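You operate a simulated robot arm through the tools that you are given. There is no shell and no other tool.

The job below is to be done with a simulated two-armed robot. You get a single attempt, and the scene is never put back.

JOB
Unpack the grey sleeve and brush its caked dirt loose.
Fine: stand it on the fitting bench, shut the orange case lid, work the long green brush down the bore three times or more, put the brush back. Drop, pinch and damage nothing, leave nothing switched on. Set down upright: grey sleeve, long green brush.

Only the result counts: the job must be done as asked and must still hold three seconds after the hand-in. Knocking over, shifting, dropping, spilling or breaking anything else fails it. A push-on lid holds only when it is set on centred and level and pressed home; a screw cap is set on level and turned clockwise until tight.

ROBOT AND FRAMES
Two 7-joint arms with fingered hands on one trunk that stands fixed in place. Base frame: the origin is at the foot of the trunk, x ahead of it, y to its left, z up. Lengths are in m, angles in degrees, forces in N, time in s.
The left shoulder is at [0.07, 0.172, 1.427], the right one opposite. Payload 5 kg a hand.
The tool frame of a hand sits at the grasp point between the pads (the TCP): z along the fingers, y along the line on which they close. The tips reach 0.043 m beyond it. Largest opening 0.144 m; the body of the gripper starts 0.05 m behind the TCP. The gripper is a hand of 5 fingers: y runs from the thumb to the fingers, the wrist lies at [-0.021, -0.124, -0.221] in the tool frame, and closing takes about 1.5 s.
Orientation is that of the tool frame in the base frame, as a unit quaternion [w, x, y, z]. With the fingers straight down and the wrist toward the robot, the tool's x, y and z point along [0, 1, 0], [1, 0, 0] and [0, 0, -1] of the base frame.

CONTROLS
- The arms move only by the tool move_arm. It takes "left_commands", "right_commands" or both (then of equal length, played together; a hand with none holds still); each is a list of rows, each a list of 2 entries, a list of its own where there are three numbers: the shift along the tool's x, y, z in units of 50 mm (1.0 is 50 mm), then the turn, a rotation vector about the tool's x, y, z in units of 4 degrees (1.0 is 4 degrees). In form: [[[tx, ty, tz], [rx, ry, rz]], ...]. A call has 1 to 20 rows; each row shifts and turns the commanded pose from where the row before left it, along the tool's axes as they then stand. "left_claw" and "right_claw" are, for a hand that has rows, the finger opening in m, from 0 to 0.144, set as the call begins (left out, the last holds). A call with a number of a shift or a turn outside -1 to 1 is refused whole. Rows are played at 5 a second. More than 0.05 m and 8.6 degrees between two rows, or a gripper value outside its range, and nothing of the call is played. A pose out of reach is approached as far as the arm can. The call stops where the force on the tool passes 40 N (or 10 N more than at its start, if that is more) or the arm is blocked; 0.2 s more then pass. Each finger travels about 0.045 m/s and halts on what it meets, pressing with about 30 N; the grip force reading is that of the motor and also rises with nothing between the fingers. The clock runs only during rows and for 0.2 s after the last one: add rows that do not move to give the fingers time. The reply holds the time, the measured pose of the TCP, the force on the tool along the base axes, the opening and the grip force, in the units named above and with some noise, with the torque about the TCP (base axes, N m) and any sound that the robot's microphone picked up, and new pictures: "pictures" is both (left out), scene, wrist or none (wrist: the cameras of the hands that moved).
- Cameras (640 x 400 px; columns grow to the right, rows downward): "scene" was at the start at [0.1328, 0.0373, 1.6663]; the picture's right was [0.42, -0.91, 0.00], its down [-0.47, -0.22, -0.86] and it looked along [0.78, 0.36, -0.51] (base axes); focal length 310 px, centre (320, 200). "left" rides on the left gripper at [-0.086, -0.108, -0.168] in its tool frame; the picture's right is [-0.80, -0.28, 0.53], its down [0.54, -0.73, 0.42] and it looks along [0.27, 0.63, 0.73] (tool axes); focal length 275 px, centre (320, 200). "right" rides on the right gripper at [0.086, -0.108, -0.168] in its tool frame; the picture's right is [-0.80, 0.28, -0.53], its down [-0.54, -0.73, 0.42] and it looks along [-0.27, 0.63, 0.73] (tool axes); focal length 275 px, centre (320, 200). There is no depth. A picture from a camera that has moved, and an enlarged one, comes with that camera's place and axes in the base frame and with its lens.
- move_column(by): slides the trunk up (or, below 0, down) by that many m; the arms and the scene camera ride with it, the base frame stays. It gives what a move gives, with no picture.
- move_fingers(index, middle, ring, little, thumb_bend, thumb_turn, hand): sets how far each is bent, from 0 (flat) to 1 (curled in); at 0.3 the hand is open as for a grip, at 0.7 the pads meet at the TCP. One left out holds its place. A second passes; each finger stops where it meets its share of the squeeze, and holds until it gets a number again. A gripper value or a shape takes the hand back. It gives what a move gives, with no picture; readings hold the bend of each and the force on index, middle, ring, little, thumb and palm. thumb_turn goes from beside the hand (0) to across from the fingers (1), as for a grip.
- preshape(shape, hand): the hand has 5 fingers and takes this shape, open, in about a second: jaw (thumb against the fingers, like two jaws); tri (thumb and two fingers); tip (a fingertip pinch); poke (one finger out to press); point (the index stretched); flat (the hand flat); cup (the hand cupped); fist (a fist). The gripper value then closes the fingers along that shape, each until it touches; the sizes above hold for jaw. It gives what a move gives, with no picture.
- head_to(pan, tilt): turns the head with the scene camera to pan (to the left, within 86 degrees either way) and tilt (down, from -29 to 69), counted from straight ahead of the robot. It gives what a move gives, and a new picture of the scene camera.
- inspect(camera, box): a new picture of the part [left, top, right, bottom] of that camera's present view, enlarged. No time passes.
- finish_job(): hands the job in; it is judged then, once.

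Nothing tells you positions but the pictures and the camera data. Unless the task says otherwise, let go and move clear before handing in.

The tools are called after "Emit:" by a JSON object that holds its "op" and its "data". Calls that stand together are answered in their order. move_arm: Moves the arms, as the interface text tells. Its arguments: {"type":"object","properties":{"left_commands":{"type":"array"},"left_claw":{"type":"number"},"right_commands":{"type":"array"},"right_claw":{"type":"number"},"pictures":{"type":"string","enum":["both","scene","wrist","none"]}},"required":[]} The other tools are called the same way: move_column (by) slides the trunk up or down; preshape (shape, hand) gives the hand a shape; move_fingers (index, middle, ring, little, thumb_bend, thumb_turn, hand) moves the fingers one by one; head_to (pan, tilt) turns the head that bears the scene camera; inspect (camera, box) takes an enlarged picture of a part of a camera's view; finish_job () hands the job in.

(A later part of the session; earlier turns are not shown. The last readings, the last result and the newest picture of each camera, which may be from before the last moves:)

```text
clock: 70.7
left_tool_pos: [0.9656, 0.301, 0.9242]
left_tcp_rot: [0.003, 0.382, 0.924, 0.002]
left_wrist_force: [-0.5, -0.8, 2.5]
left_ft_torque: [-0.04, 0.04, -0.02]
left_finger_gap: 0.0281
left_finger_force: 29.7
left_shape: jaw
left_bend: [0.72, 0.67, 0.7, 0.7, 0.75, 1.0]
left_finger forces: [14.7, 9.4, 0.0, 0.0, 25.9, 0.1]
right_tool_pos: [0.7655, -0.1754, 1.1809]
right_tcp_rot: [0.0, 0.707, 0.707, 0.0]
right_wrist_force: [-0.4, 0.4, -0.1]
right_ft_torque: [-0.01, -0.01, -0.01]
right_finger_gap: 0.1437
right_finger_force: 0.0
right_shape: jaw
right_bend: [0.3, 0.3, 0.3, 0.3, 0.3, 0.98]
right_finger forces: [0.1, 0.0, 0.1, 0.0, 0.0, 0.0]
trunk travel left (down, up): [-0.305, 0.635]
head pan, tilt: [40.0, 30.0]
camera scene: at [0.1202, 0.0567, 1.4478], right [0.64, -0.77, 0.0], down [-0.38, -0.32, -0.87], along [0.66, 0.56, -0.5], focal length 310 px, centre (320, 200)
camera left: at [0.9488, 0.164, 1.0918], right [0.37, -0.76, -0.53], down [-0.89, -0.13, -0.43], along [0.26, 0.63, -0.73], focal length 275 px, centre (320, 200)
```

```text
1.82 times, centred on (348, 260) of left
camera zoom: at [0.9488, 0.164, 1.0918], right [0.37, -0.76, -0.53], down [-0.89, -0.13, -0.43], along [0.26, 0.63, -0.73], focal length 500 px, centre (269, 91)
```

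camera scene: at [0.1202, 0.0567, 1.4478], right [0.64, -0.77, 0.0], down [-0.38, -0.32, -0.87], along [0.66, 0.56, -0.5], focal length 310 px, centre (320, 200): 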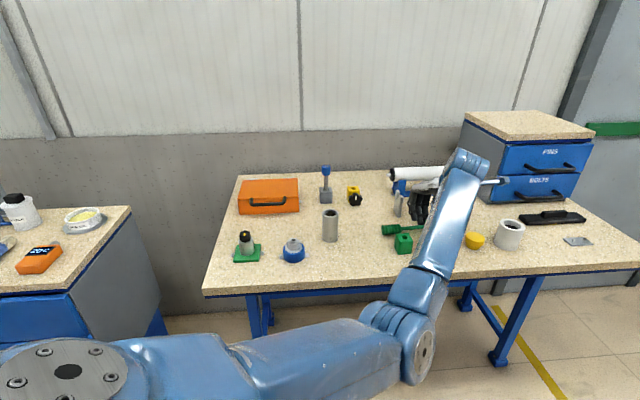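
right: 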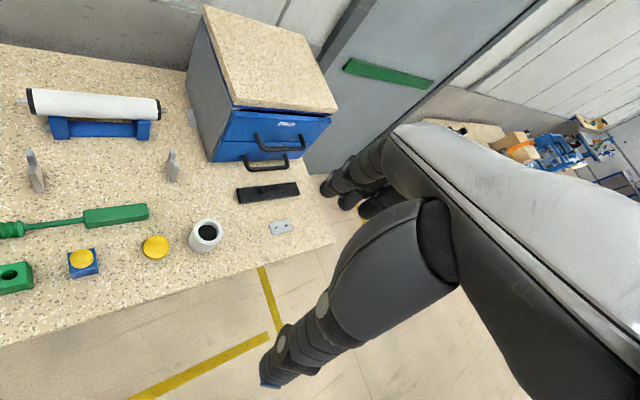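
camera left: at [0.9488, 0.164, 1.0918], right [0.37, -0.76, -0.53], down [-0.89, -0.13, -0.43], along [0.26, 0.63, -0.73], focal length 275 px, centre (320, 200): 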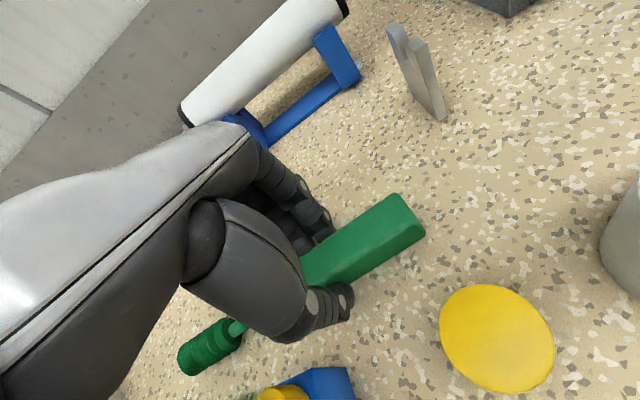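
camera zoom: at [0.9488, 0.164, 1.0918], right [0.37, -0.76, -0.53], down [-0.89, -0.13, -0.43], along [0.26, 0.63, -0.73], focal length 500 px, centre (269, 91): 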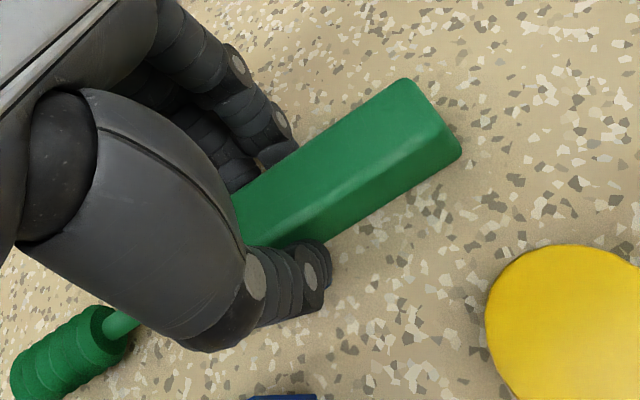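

The handle is gripped by index, middle and thumb (26 N). I note this pose (0.965, 0.301, 0.924) for putting it back, and lift slightly to check the grip.

Emit:
{"op": "move_arm", "data": {"left_commands": [[[0, 0, -0.3], [0, 0, 0]], [[0, 0, -0.5], [0, 0, 0]], [[0, 0, -0.8], [0, 0, 0]], [[0, 0, -0.8], [0, 0, 0]], [[0, 0, 0], [0, 0, 0]]]}}

Emit:
{"op": "inspect", "data": {"camera": "scene", "box": [350, 130, 510, 250]}}

Emit:
{"op": "inspect", "data": {"camera": "left", "box": [170, 170, 490, 390]}}

```text
clock: 71.9
left_tool_pos: [0.9645, 0.3022, 1.0423]
left_tcp_rot: [0.002, 0.383, 0.924, 0.001]
left_wrist_force: [1.2, 0.4, -1.9]
left_ft_torque: [-0.02, -0.01, -0.04]
left_finger_gap: 0.0282
left_finger_force: 30.1
left_shape: jaw
left_bend: [0.72, 0.67, 0.7, 0.7, 0.75, 1.0]
left_finger forces: [15.1, 9.7, 0.0, 0.1, 24.9, 0.0]
right_tool_pos: [0.7667, -0.1734, 1.1798]
right_tcp_rot: [-0.001, 0.707, 0.707, 0.0]
right_wrist_force: [0.2, 0.1, -0.8]
right_ft_torque: [0.02, 0.05, 0.01]
right_finger_gap: 0.1437
right_finger_force: 0.2
right_shape: jaw
right_bend: [0.3, 0.3, 0.3, 0.3, 0.3, 0.98]
right_finger forces: [0.0, 0.1, 0.0, 0.1, 0.0, 0.1]
trunk travel left (down, up): [-0.305, 0.635]
head pan, tilt: [40.0, 30.0]
camera scene: at [0.1214, 0.0571, 1.4476], right [0.64, -0.77, 0.0], down [-0.38, -0.32, -0.87], along [0.66, 0.56, -0.5], focal length 310 px, centre (320, 200)
camera left: at [0.9487, 0.1652, 1.2096], right [0.36, -0.76, -0.53], down [-0.9, -0.13, -0.43], along [0.26, 0.63, -0.73], focal length 275 px, centre (320, 200)
```

scene: 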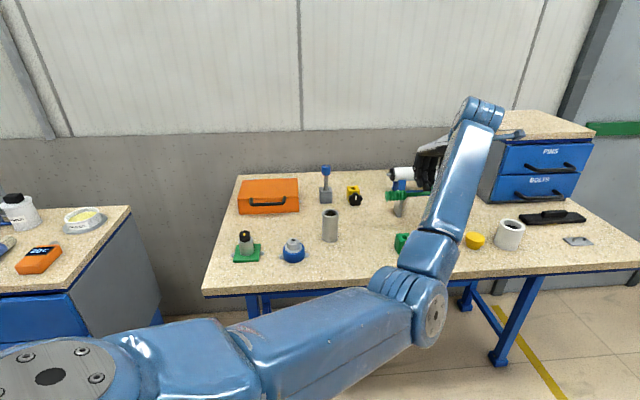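
left: 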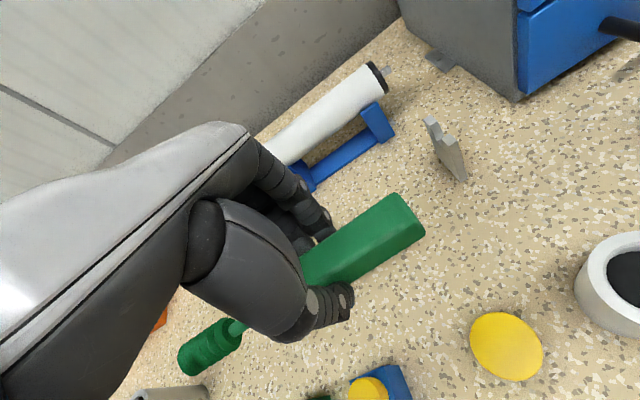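

```text
3.33 times, centred on (430, 190) of scene
camera zoom: at [0.1214, 0.0571, 1.4476], right [0.64, -0.77, 0.0], down [-0.38, -0.32, -0.87], along [0.66, 0.56, -0.5], focal length 1032 px, centre (-47, 233)
```

zoom: 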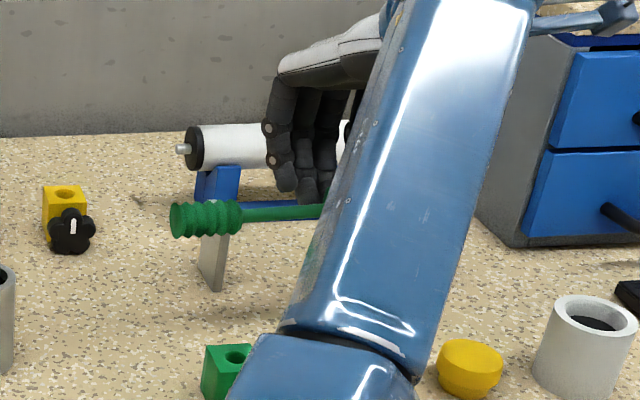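

```text
1.82 times, centred on (330, 280) of left
camera zoom: at [0.9487, 0.1652, 1.2096], right [0.36, -0.76, -0.53], down [-0.9, -0.13, -0.43], along [0.26, 0.63, -0.73], focal length 500 px, centre (302, 54)
```

zoom: 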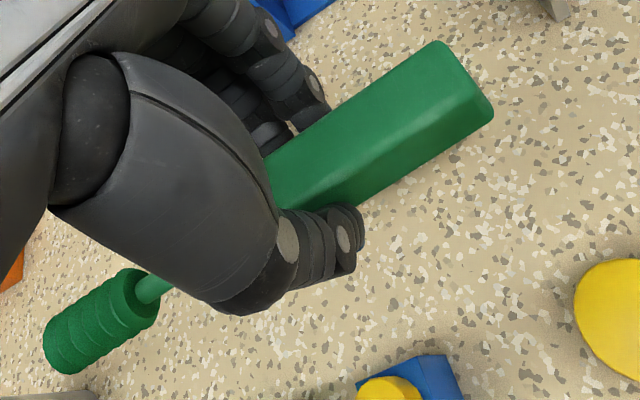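

The brush is held level, about 2 N. I raise it well clear, then start turning the hand so the brush head swings downward.

Emit:
{"op": "move_arm", "data": {"left_commands": [[[0, 0, -0.8], [0, 0, 0]], [[0, 0, -0.8], [0, 0, 0]], [[0, 0, -0.8], [0, 0, 0]], [[0, 0, -0.6], [0, 0, 0]], [[0, 0, 0], [0, -1, 0]], [[0, 0, 0], [0, -1, 0]], [[0, 0, 0], [0, -1, 0]], [[0, 0, 0], [0, -1, 0]], [[0, 0, 0], [0, -1, 0]], [[0, 0, 0], [0, -1, 0]], [[0, 0, 0], [0, -1, 0]], [[0, 0, 0], [0, -1, 0]], [[0, 0, 0], [0, 0, 0]]]}}

```text
clock: 74.7
left_tool_pos: [0.9632, 0.2999, 1.1943]
left_tcp_rot: [0.257, 0.368, 0.888, -0.103]
left_wrist_force: [0.1, 0.0, -0.9]
left_ft_torque: [0.02, 0.0, 0.01]
left_finger_gap: 0.0278
left_finger_force: 30.1
left_shape: jaw
left_bend: [0.72, 0.67, 0.7, 0.7, 0.75, 1.0]
left_finger forces: [15.2, 9.6, 0.0, 0.0, 25.0, 0.0]
right_tool_pos: [0.7652, -0.1741, 1.1807]
right_tcp_rot: [0.0, 0.707, 0.707, -0.001]
right_wrist_force: [-0.1, 0.6, -0.5]
right_ft_torque: [0.0, 0.02, -0.02]
right_finger_gap: 0.1439
right_finger_force: 0.1
right_shape: jaw
right_bend: [0.3, 0.3, 0.3, 0.3, 0.3, 0.98]
right_finger forces: [0.0, 0.0, 0.0, 0.0, 0.1, 0.0]
trunk travel left (down, up): [-0.305, 0.635]
head pan, tilt: [40.0, 30.0]
camera scene: at [0.1207, 0.0568, 1.4477], right [0.64, -0.77, 0.0], down [-0.38, -0.32, -0.87], along [0.66, 0.56, -0.5], focal length 310 px, centre (320, 200)
camera left: at [0.8751, 0.2363, 1.3813], right [0.48, -0.88, -0.03], down [-0.68, -0.35, -0.65], along [0.56, 0.33, -0.76], focal length 275 px, centre (320, 200)
```

scene: 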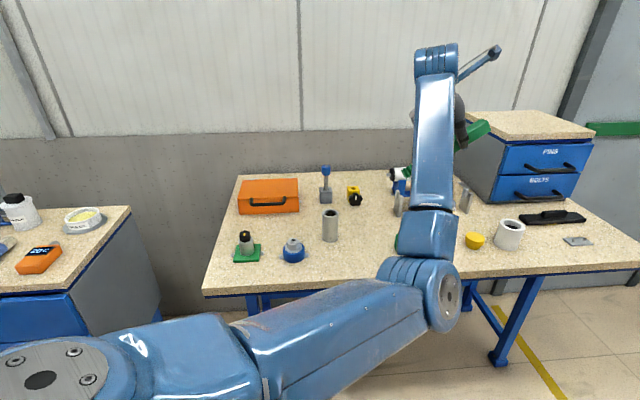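
left: 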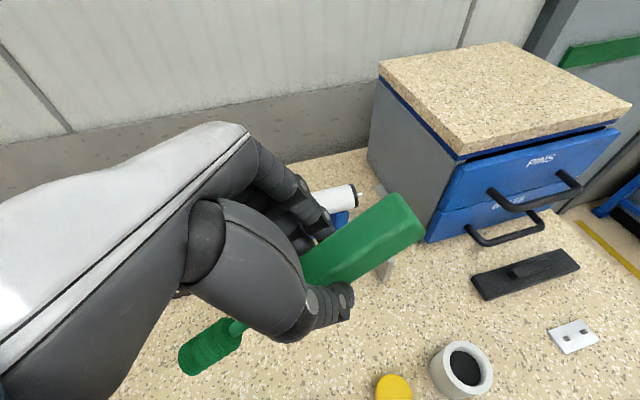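

The head swings down as intended. I complete the turn to 90°.

Emit:
{"op": "move_arm", "data": {"left_commands": [[[0, 0, 0], [0, -1, 0]], [[0, 0, 0], [0, -1, 0]], [[0, 0, 0], [0, -1, 0]], [[0, 0, 0], [0, -1, 0]], [[0, 0, 0], [0, -1, 0]], [[0, 0, 0], [0, -1, 0]], [[0, 0, 0], [0, -1, 0]], [[0, 0, 0], [0, -1, 0]], [[0, 0, 0], [0, -1, 0]], [[0, 0, 0], [0, -1, 0]], [[0, 0, 0], [0, -1, 0]], [[0, 0, 0], [0, -1, 0]], [[0, 0, 0], [0, -1, 0]], [[0, 0, 0], [0, -1, 0]], [[0, 0, 0], [0, -0.5, 0]], [[0, 0, 0], [0, 0, 0]]]}}

```text
clock: 78.1
left_tool_pos: [0.9628, 0.3005, 1.1934]
left_tcp_rot: [0.655, 0.272, 0.652, -0.269]
left_wrist_force: [-0.4, 0.0, -0.8]
left_ft_torque: [0.02, 0.04, 0.0]
left_finger_gap: 0.0279
left_finger_force: 29.6
left_shape: jaw
left_bend: [0.72, 0.67, 0.7, 0.7, 0.75, 1.0]
left_finger forces: [15.1, 9.6, 0.0, 0.0, 24.9, 0.0]
right_tool_pos: [0.7669, -0.1754, 1.1822]
right_tcp_rot: [0.0, 0.707, 0.707, 0.001]
right_wrist_force: [0.1, 0.0, 0.1]
right_ft_torque: [0.0, 0.01, 0.04]
right_finger_gap: 0.1436
right_finger_force: 0.1
right_shape: jaw
right_bend: [0.3, 0.3, 0.3, 0.3, 0.3, 0.98]
right_finger forces: [0.0, 0.0, 0.1, 0.0, 0.1, 0.0]
trunk travel left (down, up): [-0.305, 0.635]
head pan, tilt: [40.0, 30.0]
camera scene: at [0.1206, 0.0569, 1.4477], right [0.64, -0.77, 0.0], down [-0.38, -0.32, -0.87], along [0.66, 0.56, -0.5], focal length 310 px, centre (320, 200)
camera left: at [0.7685, 0.3437, 1.2789], right [0.17, -0.58, 0.8], down [-0.21, -0.81, -0.54], along [0.96, -0.07, -0.26], focal length 275 px, centre (320, 200)
```

scene: 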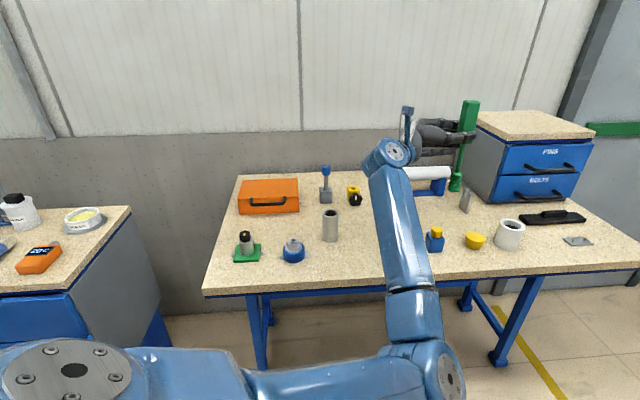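
left: 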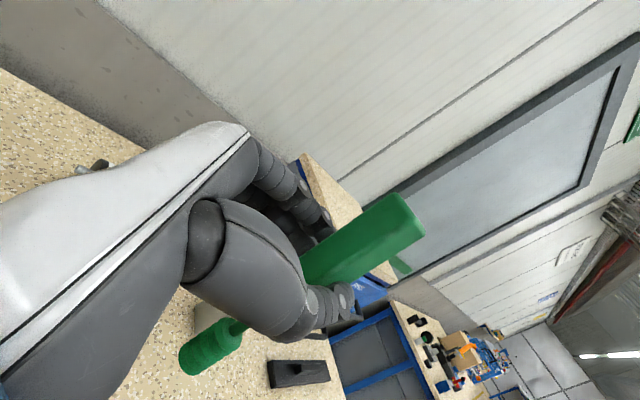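

The brush hangs head down. I zoom in on it in both cameras to measure its axis and how vertical it is.

Emit:
{"op": "inspect", "data": {"camera": "scene", "box": [400, 90, 528, 200]}}

Emit:
{"op": "inspect", "data": {"camera": "left", "box": [170, 180, 450, 390]}}

```text
3.64 times, centred on (464, 145) of scene
camera zoom: at [0.1206, 0.0569, 1.4477], right [0.64, -0.77, 0.0], down [-0.38, -0.32, -0.87], along [0.66, 0.56, -0.5], focal length 1126 px, centre (-204, 400)
```

zoom: 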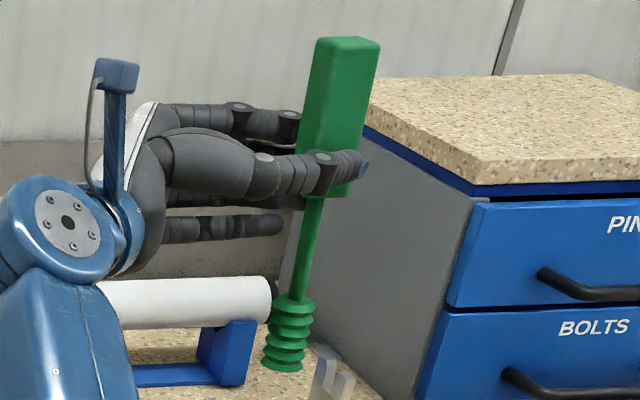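

```text
1.90 times, centred on (310, 285) of left
camera zoom: at [0.7685, 0.3437, 1.2789], right [0.17, -0.58, 0.8], down [-0.21, -0.81, -0.54], along [0.96, -0.07, -0.26], focal length 524 px, centre (339, 38)
```

zoom: 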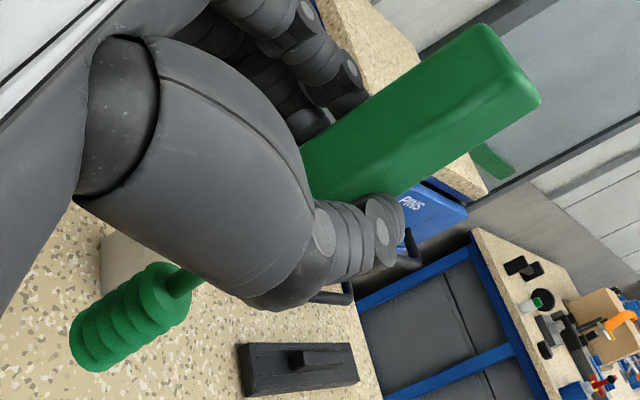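

The brush axis appears tilted about 4–5° in the grip (head toward me). I correct 4° about the finger axis and carry the brush toward the sleeve, checking the elbow midway.

Emit:
{"op": "move_arm", "data": {"left_commands": [[[-0.1, 0, -0.8], [0, 0, 0.5]], [[-0.1, -0.1, -0.9], [0, 0, 0.5]], [[0, -0.1, -0.9], [0, 0, 0]], [[0, -0.1, -0.9], [0, 0, 0]], [[0, 0, 0], [0, 0, 0]]]}}

```text
clock: 79.3
left_tool_pos: [0.8292, 0.4125, 1.2015]
left_tcp_rot: [0.664, 0.294, 0.642, -0.247]
left_wrist_force: [0.8, -0.8, -0.6]
left_ft_torque: [-0.01, 0.03, 0.03]
left_finger_gap: 0.0277
left_finger_force: 29.8
left_shape: jaw
left_bend: [0.72, 0.67, 0.7, 0.7, 0.75, 1.0]
left_finger forces: [15.2, 9.7, 0.1, 0.0, 24.9, 0.1]
right_tool_pos: [0.767, -0.1767, 1.1805]
right_tcp_rot: [-0.001, 0.708, 0.707, 0.0]
right_wrist_force: [0.2, -1.1, -0.1]
right_ft_torque: [0.04, 0.03, 0.03]
right_finger_gap: 0.1438
right_finger_force: 0.2
right_shape: jaw
right_bend: [0.3, 0.3, 0.3, 0.3, 0.3, 0.98]
right_finger forces: [0.0, 0.1, 0.0, 0.0, 0.0, 0.0]
trunk travel left (down, up): [-0.305, 0.635]
head pan, tilt: [40.0, 30.0]
camera scene: at [0.1214, 0.0555, 1.4477], right [0.64, -0.77, 0.0], down [-0.38, -0.32, -0.87], along [0.66, 0.56, -0.5], focal length 310 px, centre (320, 200)
camera left: at [0.6307, 0.4513, 1.2802], right [0.13, -0.62, 0.77], down [-0.18, -0.78, -0.59], along [0.97, -0.06, -0.22], focal length 275 px, centre (320, 200)
```

scene: 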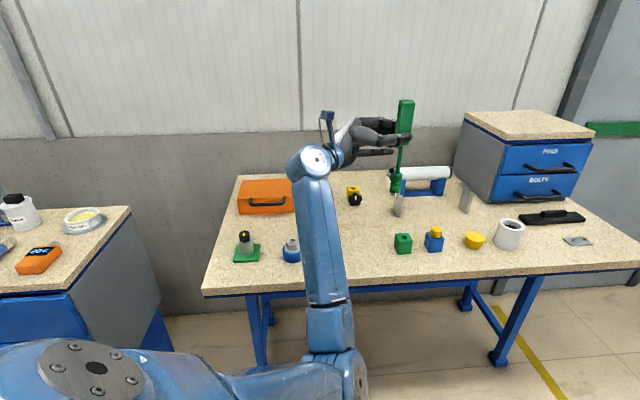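
left: 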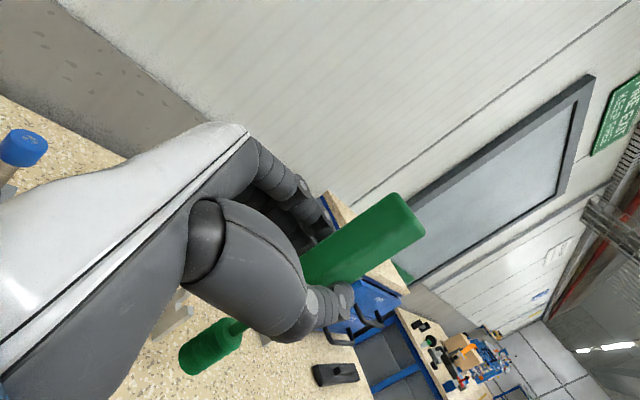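

Elbow is clear in front of the bench. I go on to above the sleeve.

Emit:
{"op": "move_arm", "data": {"left_commands": [[[0, 0, -0.9], [0, 0, 0]], [[0, 0, -0.9], [0, 0, 0]], [[0, 0, -0.9], [0, 0, 0]], [[0, 0, -0.9], [0, 0, 0]], [[0, 0, 0], [0, 0, 0]]]}}

Emit:
{"op": "inspect", "data": {"camera": "scene", "box": [270, 80, 430, 250]}}

Emit:
{"op": "inspect", "data": {"camera": "left", "box": [100, 180, 380, 400]}}

```text
clock: 80.5
left_tool_pos: [0.7024, 0.5412, 1.2026]
left_tcp_rot: [0.663, 0.295, 0.643, -0.246]
left_wrist_force: [-0.4, 0.1, -1.6]
left_ft_torque: [0.0, -0.02, 0.02]
left_finger_gap: 0.0276
left_finger_force: 29.4
left_shape: jaw
left_bend: [0.72, 0.67, 0.7, 0.7, 0.75, 1.0]
left_finger forces: [15.1, 9.6, 0.1, 0.1, 24.8, 0.0]
right_tool_pos: [0.7663, -0.1764, 1.1804]
right_tcp_rot: [-0.001, 0.707, 0.707, -0.001]
right_wrist_force: [0.9, 0.4, 0.7]
right_ft_torque: [0.03, 0.05, 0.05]
right_finger_gap: 0.1438
right_finger_force: 0.1
right_shape: jaw
right_bend: [0.3, 0.3, 0.3, 0.3, 0.3, 0.98]
right_finger forces: [0.0, 0.0, 0.0, 0.0, 0.0, 0.0]
trunk travel left (down, up): [-0.305, 0.635]
head pan, tilt: [40.0, 30.0]
camera scene: at [0.1217, 0.0553, 1.4477], right [0.64, -0.77, 0.0], down [-0.38, -0.32, -0.87], along [0.66, 0.56, -0.5], focal length 310 px, centre (320, 200)
camera left: at [0.5036, 0.5801, 1.2796], right [0.13, -0.62, 0.77], down [-0.18, -0.78, -0.59], along [0.97, -0.06, -0.22], focal length 275 px, centre (320, 200)
```

scene: 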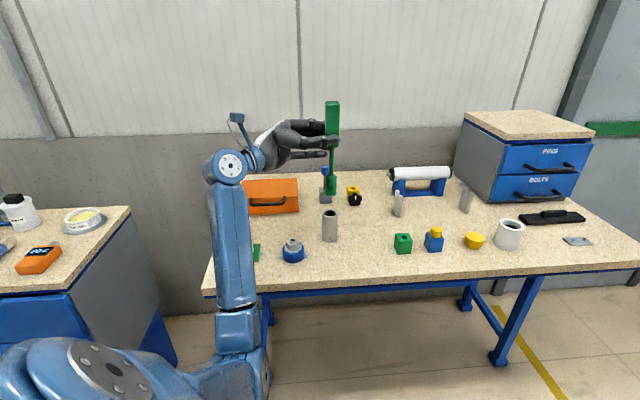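
left: 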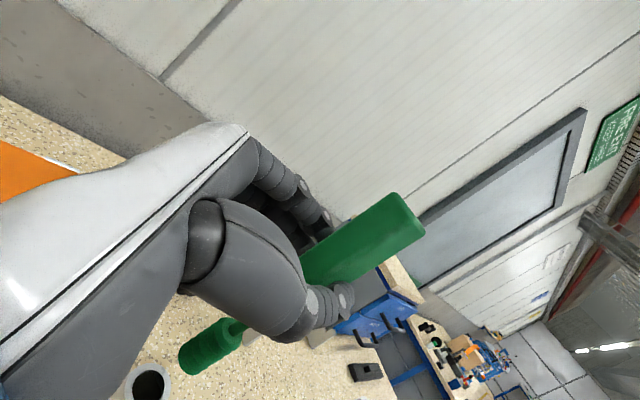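

```text
2.35 times, centred on (350, 165) of scene
camera zoom: at [0.1217, 0.0553, 1.4477], right [0.64, -0.77, 0.0], down [-0.38, -0.32, -0.87], along [0.66, 0.56, -0.5], focal length 729 px, centre (249, 282)
```

zoom: 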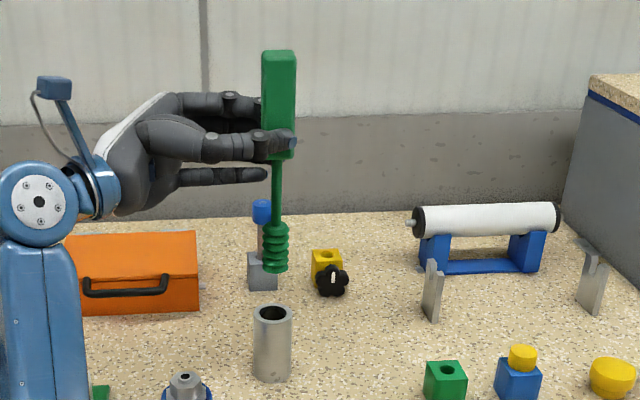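

```text
1.82 times, centred on (240, 290) of left
camera zoom: at [0.5036, 0.5801, 1.2796], right [0.13, -0.62, 0.77], down [-0.18, -0.78, -0.59], along [0.97, -0.06, -0.22], focal length 500 px, centre (466, 36)
```

zoom: 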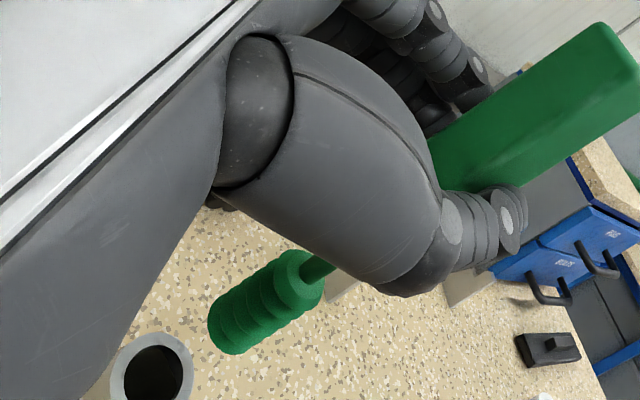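

Now both cameras see the brush head and the bore. I zoom closer to compare their positions and diameters.

Emit:
{"op": "inspect", "data": {"camera": "scene", "box": [304, 150, 368, 250]}}

Emit:
{"op": "inspect", "data": {"camera": "left", "box": [110, 300, 270, 400]}}

```text
4.00 times, centred on (336, 200) of scene
camera zoom: at [0.1217, 0.0553, 1.4477], right [0.64, -0.77, 0.0], down [-0.38, -0.32, -0.87], along [0.66, 0.56, -0.5], focal length 1239 px, centre (256, 200)
```

zoom: 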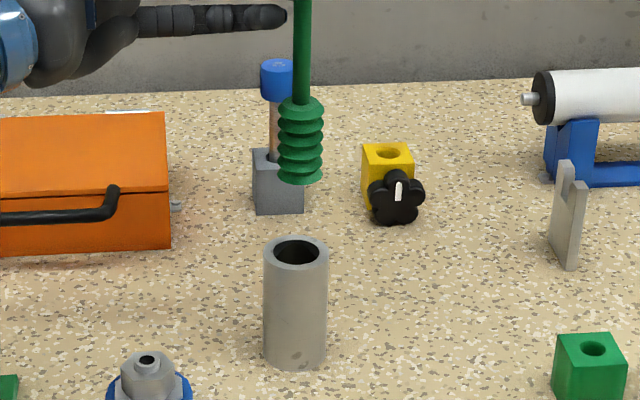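

```text
4.00 times, centred on (190, 350) of left
camera zoom: at [0.5036, 0.5801, 1.2796], right [0.13, -0.62, 0.77], down [-0.18, -0.78, -0.59], along [0.97, -0.06, -0.22], focal length 1101 px, centre (840, -400)
```

zoom: 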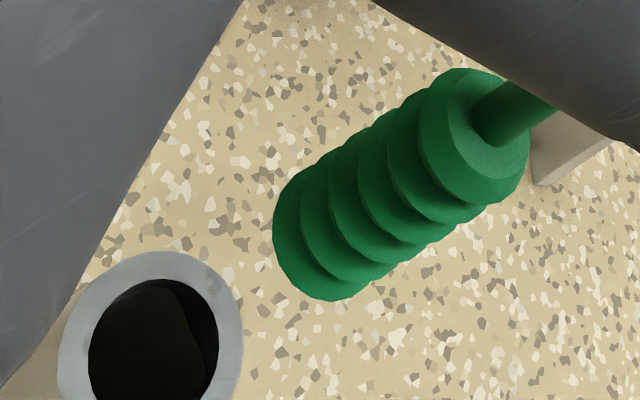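

The brush head (~31 mm) is nearly the bore's size (~31 mm), so alignment matters. Tip is at about (0.7237, 0.5193), bore at (0.7223, 0.5214) by the same method, and the brush is now vertical within ~1.5°. I shift 2.5 mm and lower the tip to just above the rim.

Emit:
{"op": "move_arm", "data": {"left_commands": [[[0.4, -0.03, -0.05], [0, 0, 0]], [[0.4, -0.03, 0], [0, 0, 0]], [[0, 0, 0], [0, 0, 0]]]}}

Emit:
{"op": "inspect", "data": {"camera": "scene", "box": [304, 150, 368, 250]}}

Emit:
{"op": "inspect", "data": {"camera": "left", "box": [110, 300, 270, 400]}}

```text
clock: 81.3
left_tool_pos: [0.6996, 0.5447, 1.1607]
left_tcp_rot: [0.664, 0.294, 0.642, -0.246]
left_wrist_force: [-0.8, -0.2, -1.2]
left_ft_torque: [0.01, -0.01, -0.03]
left_finger_gap: 0.028
left_finger_force: 30.6
left_shape: jaw
left_bend: [0.72, 0.67, 0.7, 0.7, 0.75, 1.0]
left_finger forces: [15.0, 9.7, 0.1, 0.0, 24.7, 0.0]
right_tool_pos: [0.7643, -0.1746, 1.1807]
right_tcp_rot: [0.0, 0.707, 0.707, 0.0]
right_wrist_force: [0.7, 0.2, 0.1]
right_ft_torque: [0.03, 0.03, 0.0]
right_finger_gap: 0.1439
right_finger_force: 0.0
right_shape: jaw
right_bend: [0.3, 0.3, 0.3, 0.3, 0.3, 0.98]
right_finger forces: [0.0, 0.1, 0.0, 0.0, 0.1, 0.0]
trunk travel left (down, up): [-0.305, 0.635]
head pan, tilt: [40.0, 30.0]
camera scene: at [0.1203, 0.057, 1.4478], right [0.64, -0.77, 0.0], down [-0.38, -0.32, -0.87], along [0.66, 0.56, -0.5], focal length 310 px, centre (320, 200)
camera left: at [0.5004, 0.5833, 1.2389], right [0.13, -0.62, 0.77], down [-0.18, -0.78, -0.59], along [0.97, -0.06, -0.22], focal length 275 px, centre (320, 200)
```

scene: 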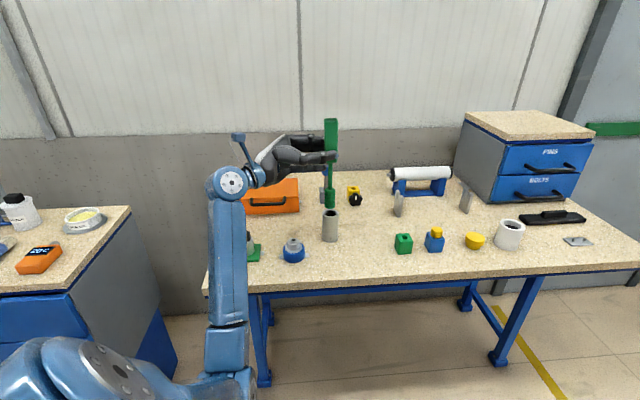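
left: 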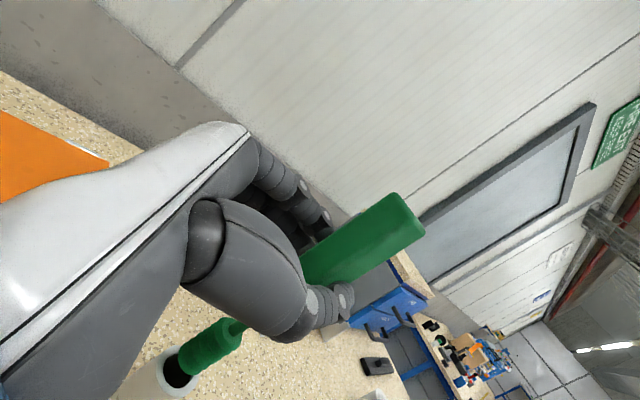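

```text
4.00 times, centred on (336, 200) of scene
camera zoom: at [0.1203, 0.057, 1.4478], right [0.64, -0.77, 0.0], down [-0.38, -0.32, -0.87], along [0.66, 0.56, -0.5], focal length 1239 px, centre (256, 200)
```

zoom: 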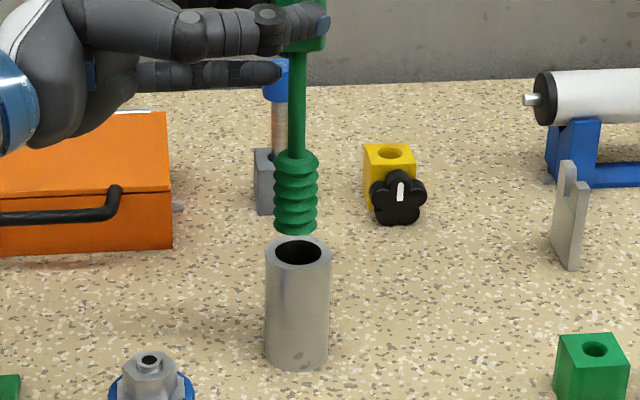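

```text
4.00 times, centred on (190, 350) of left
camera zoom: at [0.5004, 0.5833, 1.2389], right [0.13, -0.62, 0.77], down [-0.18, -0.78, -0.59], along [0.97, -0.06, -0.22], focal length 1101 px, centre (840, -400)
```

zoom: 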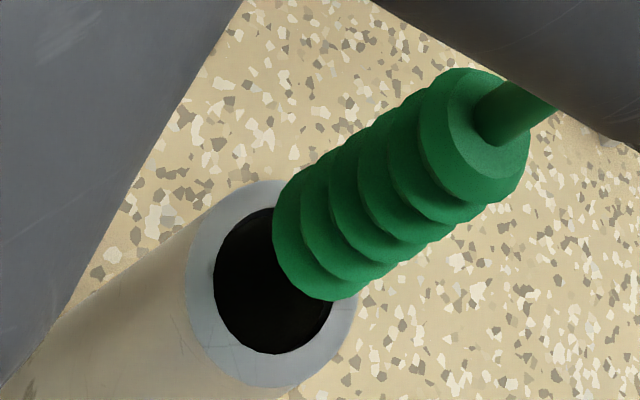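

The tip is now about 3 mm too far to the left of the bore centre. I shift back 2.7 mm and lower to the rim.

Emit:
{"op": "move_arm", "data": {"left_commands": [[[0.0, -0.01, 0.055], [0, 0, 0]], [[0.16, -0.012, 0], [0, 0, 0]], [[0, 0, 0], [0, 0, 0]]]}}

Emit:
{"op": "inspect", "data": {"camera": "scene", "box": [304, 170, 360, 250]}}

Emit:
{"op": "inspect", "data": {"camera": "left", "box": [110, 300, 270, 400]}}

```text
clock: 82.1
left_tool_pos: [0.7017, 0.5405, 1.1534]
left_tcp_rot: [0.664, 0.294, 0.642, -0.247]
left_wrist_force: [1.2, -0.2, -0.7]
left_ft_torque: [0.03, 0.04, -0.01]
left_finger_gap: 0.0276
left_finger_force: 29.7
left_shape: jaw
left_bend: [0.72, 0.67, 0.7, 0.7, 0.75, 1.0]
left_finger forces: [15.1, 9.7, 0.0, 0.0, 24.8, 0.0]
right_tool_pos: [0.7656, -0.1745, 1.1804]
right_tcp_rot: [0.0, 0.708, 0.707, 0.0]
right_wrist_force: [0.4, -0.1, 0.2]
right_ft_torque: [0.01, 0.01, 0.0]
right_finger_gap: 0.1439
right_finger_force: 0.2
right_shape: jaw
right_bend: [0.3, 0.3, 0.3, 0.3, 0.3, 0.98]
right_finger forces: [0.0, 0.1, 0.0, 0.1, 0.0, 0.0]
trunk travel left (down, up): [-0.305, 0.635]
head pan, tilt: [40.0, 30.0]
camera scene: at [0.1206, 0.0569, 1.4477], right [0.64, -0.77, 0.0], down [-0.38, -0.32, -0.87], along [0.66, 0.56, -0.5], focal length 310 px, centre (320, 200)
camera left: at [0.5023, 0.5801, 1.2308], right [0.13, -0.62, 0.77], down [-0.18, -0.78, -0.59], along [0.97, -0.06, -0.22], focal length 275 px, centre (320, 200)
```

scene: 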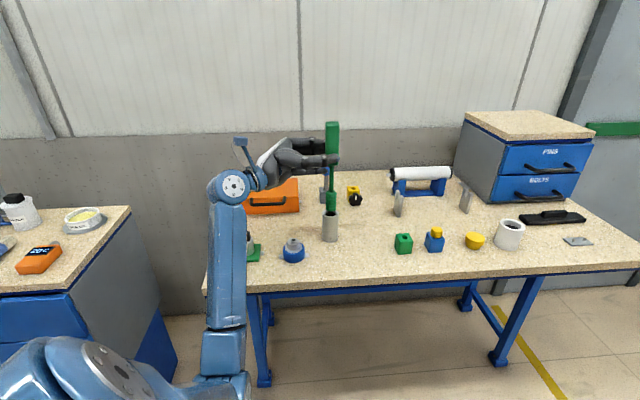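
left: 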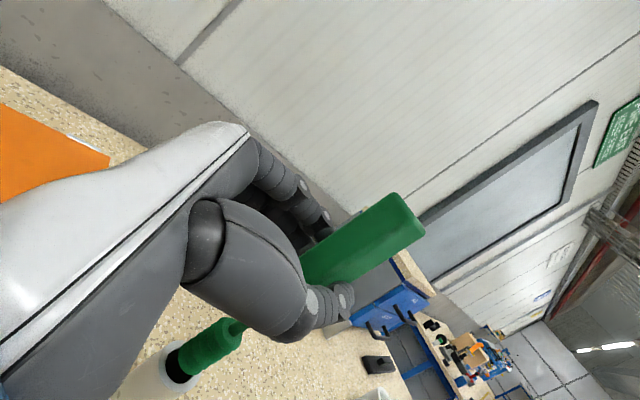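

```text
5.00 times, centred on (332, 210) of scene
camera zoom: at [0.1206, 0.0569, 1.4477], right [0.64, -0.77, 0.0], down [-0.38, -0.32, -0.87], along [0.66, 0.56, -0.5], focal length 1548 px, centre (260, 150)
```

zoom: 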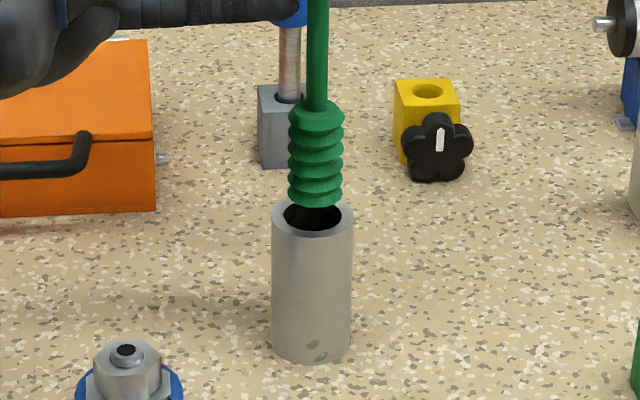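

```text
4.00 times, centred on (190, 350) of left
camera zoom: at [0.5023, 0.5801, 1.2308], right [0.13, -0.62, 0.77], down [-0.18, -0.78, -0.59], along [0.97, -0.06, -0.22], focal length 1101 px, centre (840, -400)
```

zoom: 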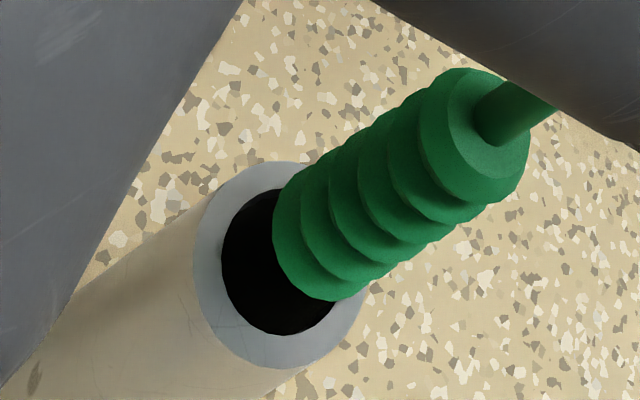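

Aligned to within ~1.5 mm; small shift of −1.6 mm, then I lower gently into the bore watching the force.

Emit:
{"op": "move_arm", "data": {"left_commands": [[[0.0, 0.0, -0.032], [0, 0, 0]], [[0.1, -0.0075, 0], [0, 0, 0]], [[0.1, -0.0075, 0], [0, 0, 0]], [[0, 0, 0], [0, 0, 0]]]}}

Emit:
{"op": "inspect", "data": {"camera": "scene", "box": [304, 170, 360, 250]}}

Emit:
{"op": "inspect", "data": {"camera": "left", "box": [110, 300, 270, 400]}}

```text
clock: 83.1
left_tool_pos: [0.6987, 0.5428, 1.144]
left_tcp_rot: [0.664, 0.294, 0.641, -0.247]
left_wrist_force: [0.2, 0.2, -1.2]
left_ft_torque: [0.02, 0.0, 0.01]
left_finger_gap: 0.0277
left_finger_force: 30.2
left_shape: jaw
left_bend: [0.72, 0.67, 0.7, 0.7, 0.75, 1.0]
left_finger forces: [15.1, 9.6, 0.0, 0.1, 24.8, 0.1]
right_tool_pos: [0.7664, -0.1748, 1.1817]
right_tcp_rot: [-0.001, 0.707, 0.707, 0.0]
right_wrist_force: [0.2, -0.1, 0.3]
right_ft_torque: [-0.02, 0.01, 0.01]
right_finger_gap: 0.1438
right_finger_force: 0.0
right_shape: jaw
right_bend: [0.3, 0.3, 0.3, 0.3, 0.3, 0.98]
right_finger forces: [0.0, 0.0, 0.1, 0.0, 0.0, 0.0]
trunk travel left (down, up): [-0.305, 0.635]
head pan, tilt: [40.0, 30.0]
camera scene: at [0.1205, 0.057, 1.4477], right [0.64, -0.77, 0.0], down [-0.38, -0.32, -0.87], along [0.66, 0.56, -0.5], focal length 310 px, centre (320, 200)
camera left: at [0.5014, 0.5809, 1.2214], right [0.13, -0.62, 0.77], down [-0.18, -0.78, -0.59], along [0.97, -0.06, -0.22], focal length 275 px, centre (320, 200)
```

scene: 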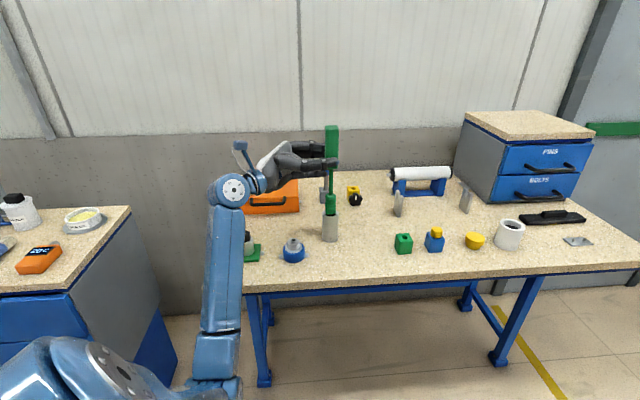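
left: 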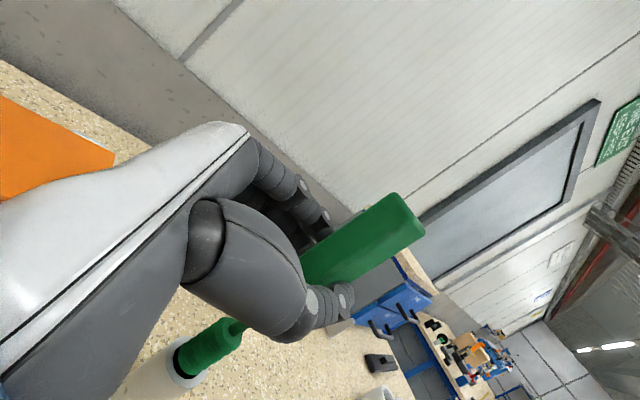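

```text
5.00 times, centred on (332, 210) of scene
camera zoom: at [0.1205, 0.057, 1.4477], right [0.64, -0.77, 0.0], down [-0.38, -0.32, -0.87], along [0.66, 0.56, -0.5], focal length 1548 px, centre (260, 150)
```

zoom: 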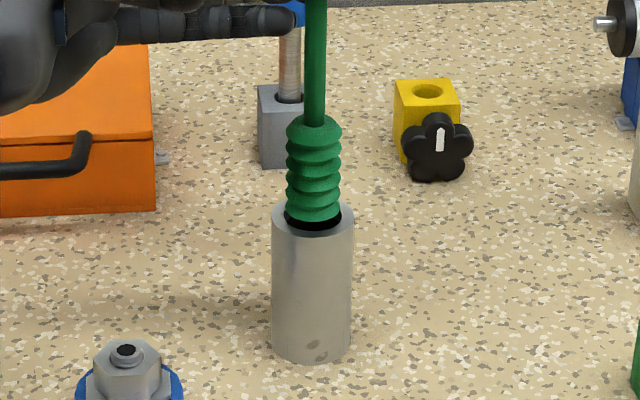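

```text
4.00 times, centred on (190, 350) of left
camera zoom: at [0.5014, 0.5809, 1.2214], right [0.13, -0.62, 0.77], down [-0.18, -0.78, -0.59], along [0.97, -0.06, -0.22], focal length 1101 px, centre (840, -400)
```

zoom: 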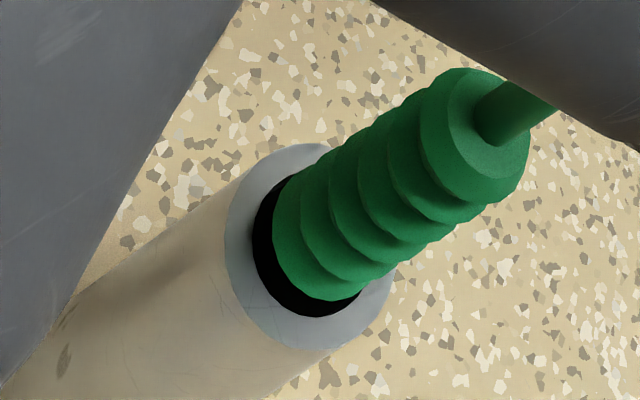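

Centred in both views. I keep lowering in small steps.

Emit:
{"op": "move_arm", "data": {"left_commands": [[[0.1, -0.0075, 0], [0, 0, 0]], [[0.1, -0.0075, 0], [0, 0, 0]], [[0, 0, 0], [0, 0, 0]]]}}

Emit:
{"op": "inspect", "data": {"camera": "scene", "box": [304, 170, 360, 250]}}

Emit:
{"op": "inspect", "data": {"camera": "left", "box": [110, 300, 270, 400]}}

```text
clock: 83.9
left_tool_pos: [0.7, 0.5422, 1.1341]
left_tcp_rot: [0.664, 0.294, 0.642, -0.247]
left_wrist_force: [0.7, -0.3, -0.9]
left_ft_torque: [0.03, 0.0, -0.02]
left_finger_gap: 0.0271
left_finger_force: 30.2
left_shape: jaw
left_bend: [0.72, 0.67, 0.7, 0.7, 0.75, 1.0]
left_finger forces: [15.1, 9.7, 0.0, 0.1, 24.9, 0.1]
right_tool_pos: [0.7658, -0.1752, 1.1811]
right_tcp_rot: [-0.001, 0.707, 0.707, 0.0]
right_wrist_force: [0.2, -0.2, 0.9]
right_ft_torque: [0.01, 0.0, 0.02]
right_finger_gap: 0.1439
right_finger_force: 0.1
right_shape: jaw
right_bend: [0.3, 0.3, 0.3, 0.3, 0.3, 0.98]
right_finger forces: [0.0, 0.0, 0.0, 0.1, 0.0, 0.0]
trunk travel left (down, up): [-0.305, 0.635]
head pan, tilt: [40.0, 30.0]
camera scene: at [0.1206, 0.057, 1.4477], right [0.64, -0.77, 0.0], down [-0.38, -0.32, -0.87], along [0.66, 0.56, -0.5], focal length 310 px, centre (320, 200)
camera left: at [0.5012, 0.5807, 1.2111], right [0.13, -0.62, 0.77], down [-0.18, -0.78, -0.59], along [0.97, -0.06, -0.22], focal length 275 px, centre (320, 200)
```

scene: 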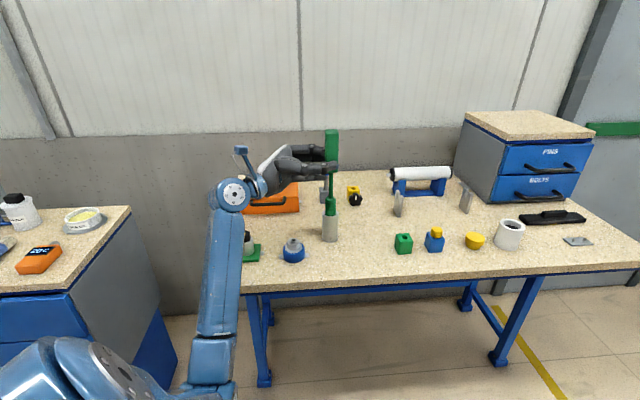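
left: 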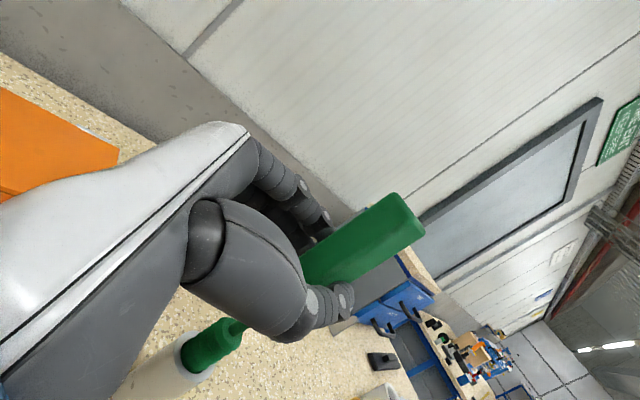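

```text
5.00 times, centred on (332, 210) of scene
camera zoom: at [0.1206, 0.057, 1.4477], right [0.64, -0.77, 0.0], down [-0.38, -0.32, -0.87], along [0.66, 0.56, -0.5], focal length 1548 px, centre (260, 150)
```

zoom: 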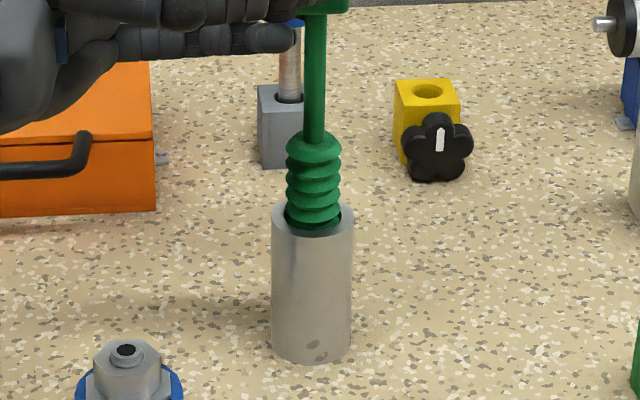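

```text
4.00 times, centred on (190, 350) of left
camera zoom: at [0.5012, 0.5807, 1.2111], right [0.13, -0.62, 0.77], down [-0.18, -0.78, -0.59], along [0.97, -0.06, -0.22], focal length 1101 px, centre (840, -400)
```

zoom: 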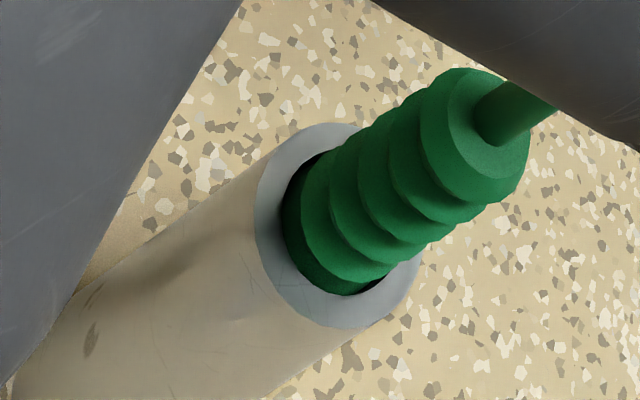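

The head has entered the bore with no force. I continue down in 20 mm portions.

Emit:
{"op": "move_arm", "data": {"left_commands": [[[0.1, -0.0075, 0], [0, 0, 0]], [[0.1, -0.0075, 0], [0, 0, 0]], [[0.1, -0.0075, 0], [0, 0, 0]], [[0.1, -0.0075, 0], [0, 0, 0]], [[0, 0, 0], [0, 0, 0]]]}}

Emit:
{"op": "inspect", "data": {"camera": "scene", "box": [304, 170, 360, 250]}}

Emit:
{"op": "inspect", "data": {"camera": "left", "box": [110, 300, 270, 400]}}

```text
clock: 85.1
left_tool_pos: [0.6997, 0.5428, 1.1128]
left_tcp_rot: [0.664, 0.294, 0.642, -0.246]
left_wrist_force: [-0.3, 0.3, 0.1]
left_ft_torque: [0.05, 0.03, -0.01]
left_finger_gap: 0.0276
left_finger_force: 30.2
left_shape: jaw
left_bend: [0.72, 0.67, 0.7, 0.7, 0.75, 1.0]
left_finger forces: [15.1, 9.7, 0.0, 0.1, 24.8, 0.0]
right_tool_pos: [0.7657, -0.1742, 1.1807]
right_tcp_rot: [0.0, 0.707, 0.708, 0.0]
right_wrist_force: [0.3, 0.5, 0.1]
right_ft_torque: [-0.02, 0.02, -0.02]
right_finger_gap: 0.1436
right_finger_force: 0.0
right_shape: jaw
right_bend: [0.3, 0.3, 0.3, 0.3, 0.3, 0.98]
right_finger forces: [0.0, 0.0, 0.0, 0.0, 0.1, 0.0]
trunk travel left (down, up): [-0.305, 0.635]
head pan, tilt: [40.0, 30.0]
camera scene: at [0.1205, 0.057, 1.4477], right [0.64, -0.77, 0.0], down [-0.38, -0.32, -0.87], along [0.66, 0.56, -0.5], focal length 310 px, centre (320, 200)
camera left: at [0.5017, 0.5804, 1.1914], right [0.13, -0.62, 0.77], down [-0.18, -0.78, -0.59], along [0.97, -0.06, -0.22], focal length 275 px, centre (320, 200)
```

scene: 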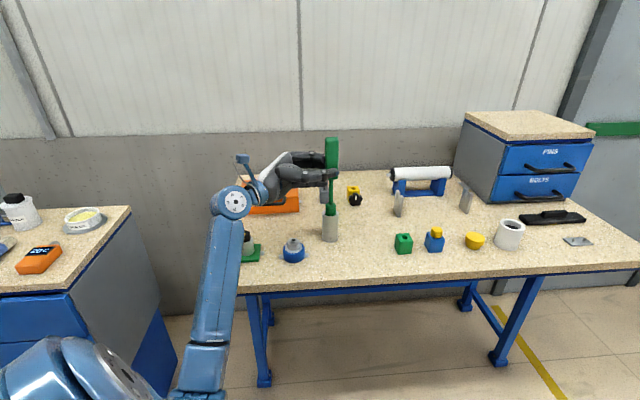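
left: 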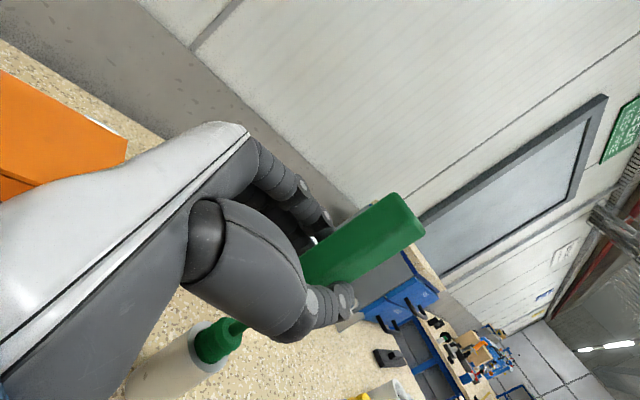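

```text
5.00 times, centred on (332, 210) of scene
camera zoom: at [0.1205, 0.057, 1.4477], right [0.64, -0.77, 0.0], down [-0.38, -0.32, -0.87], along [0.66, 0.56, -0.5], focal length 1548 px, centre (260, 150)
```

zoom: 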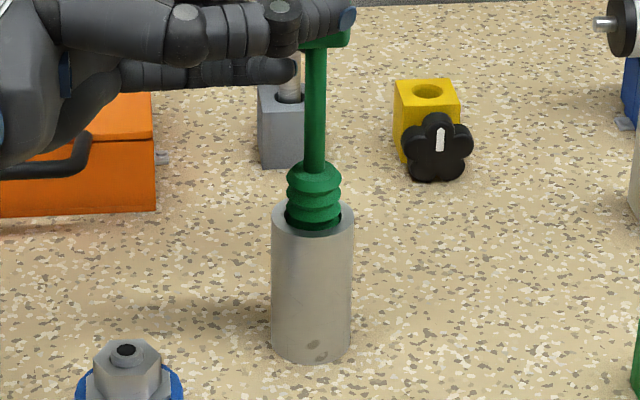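

```text
4.00 times, centred on (190, 350) of left
camera zoom: at [0.5017, 0.5804, 1.1914], right [0.13, -0.62, 0.77], down [-0.18, -0.78, -0.59], along [0.97, -0.06, -0.22], focal length 1101 px, centre (840, -400)
```

zoom: 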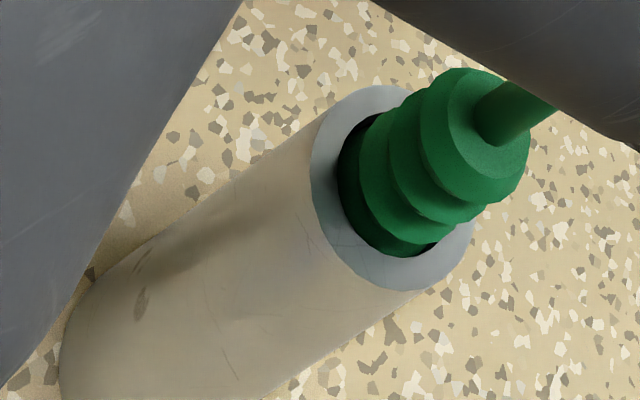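

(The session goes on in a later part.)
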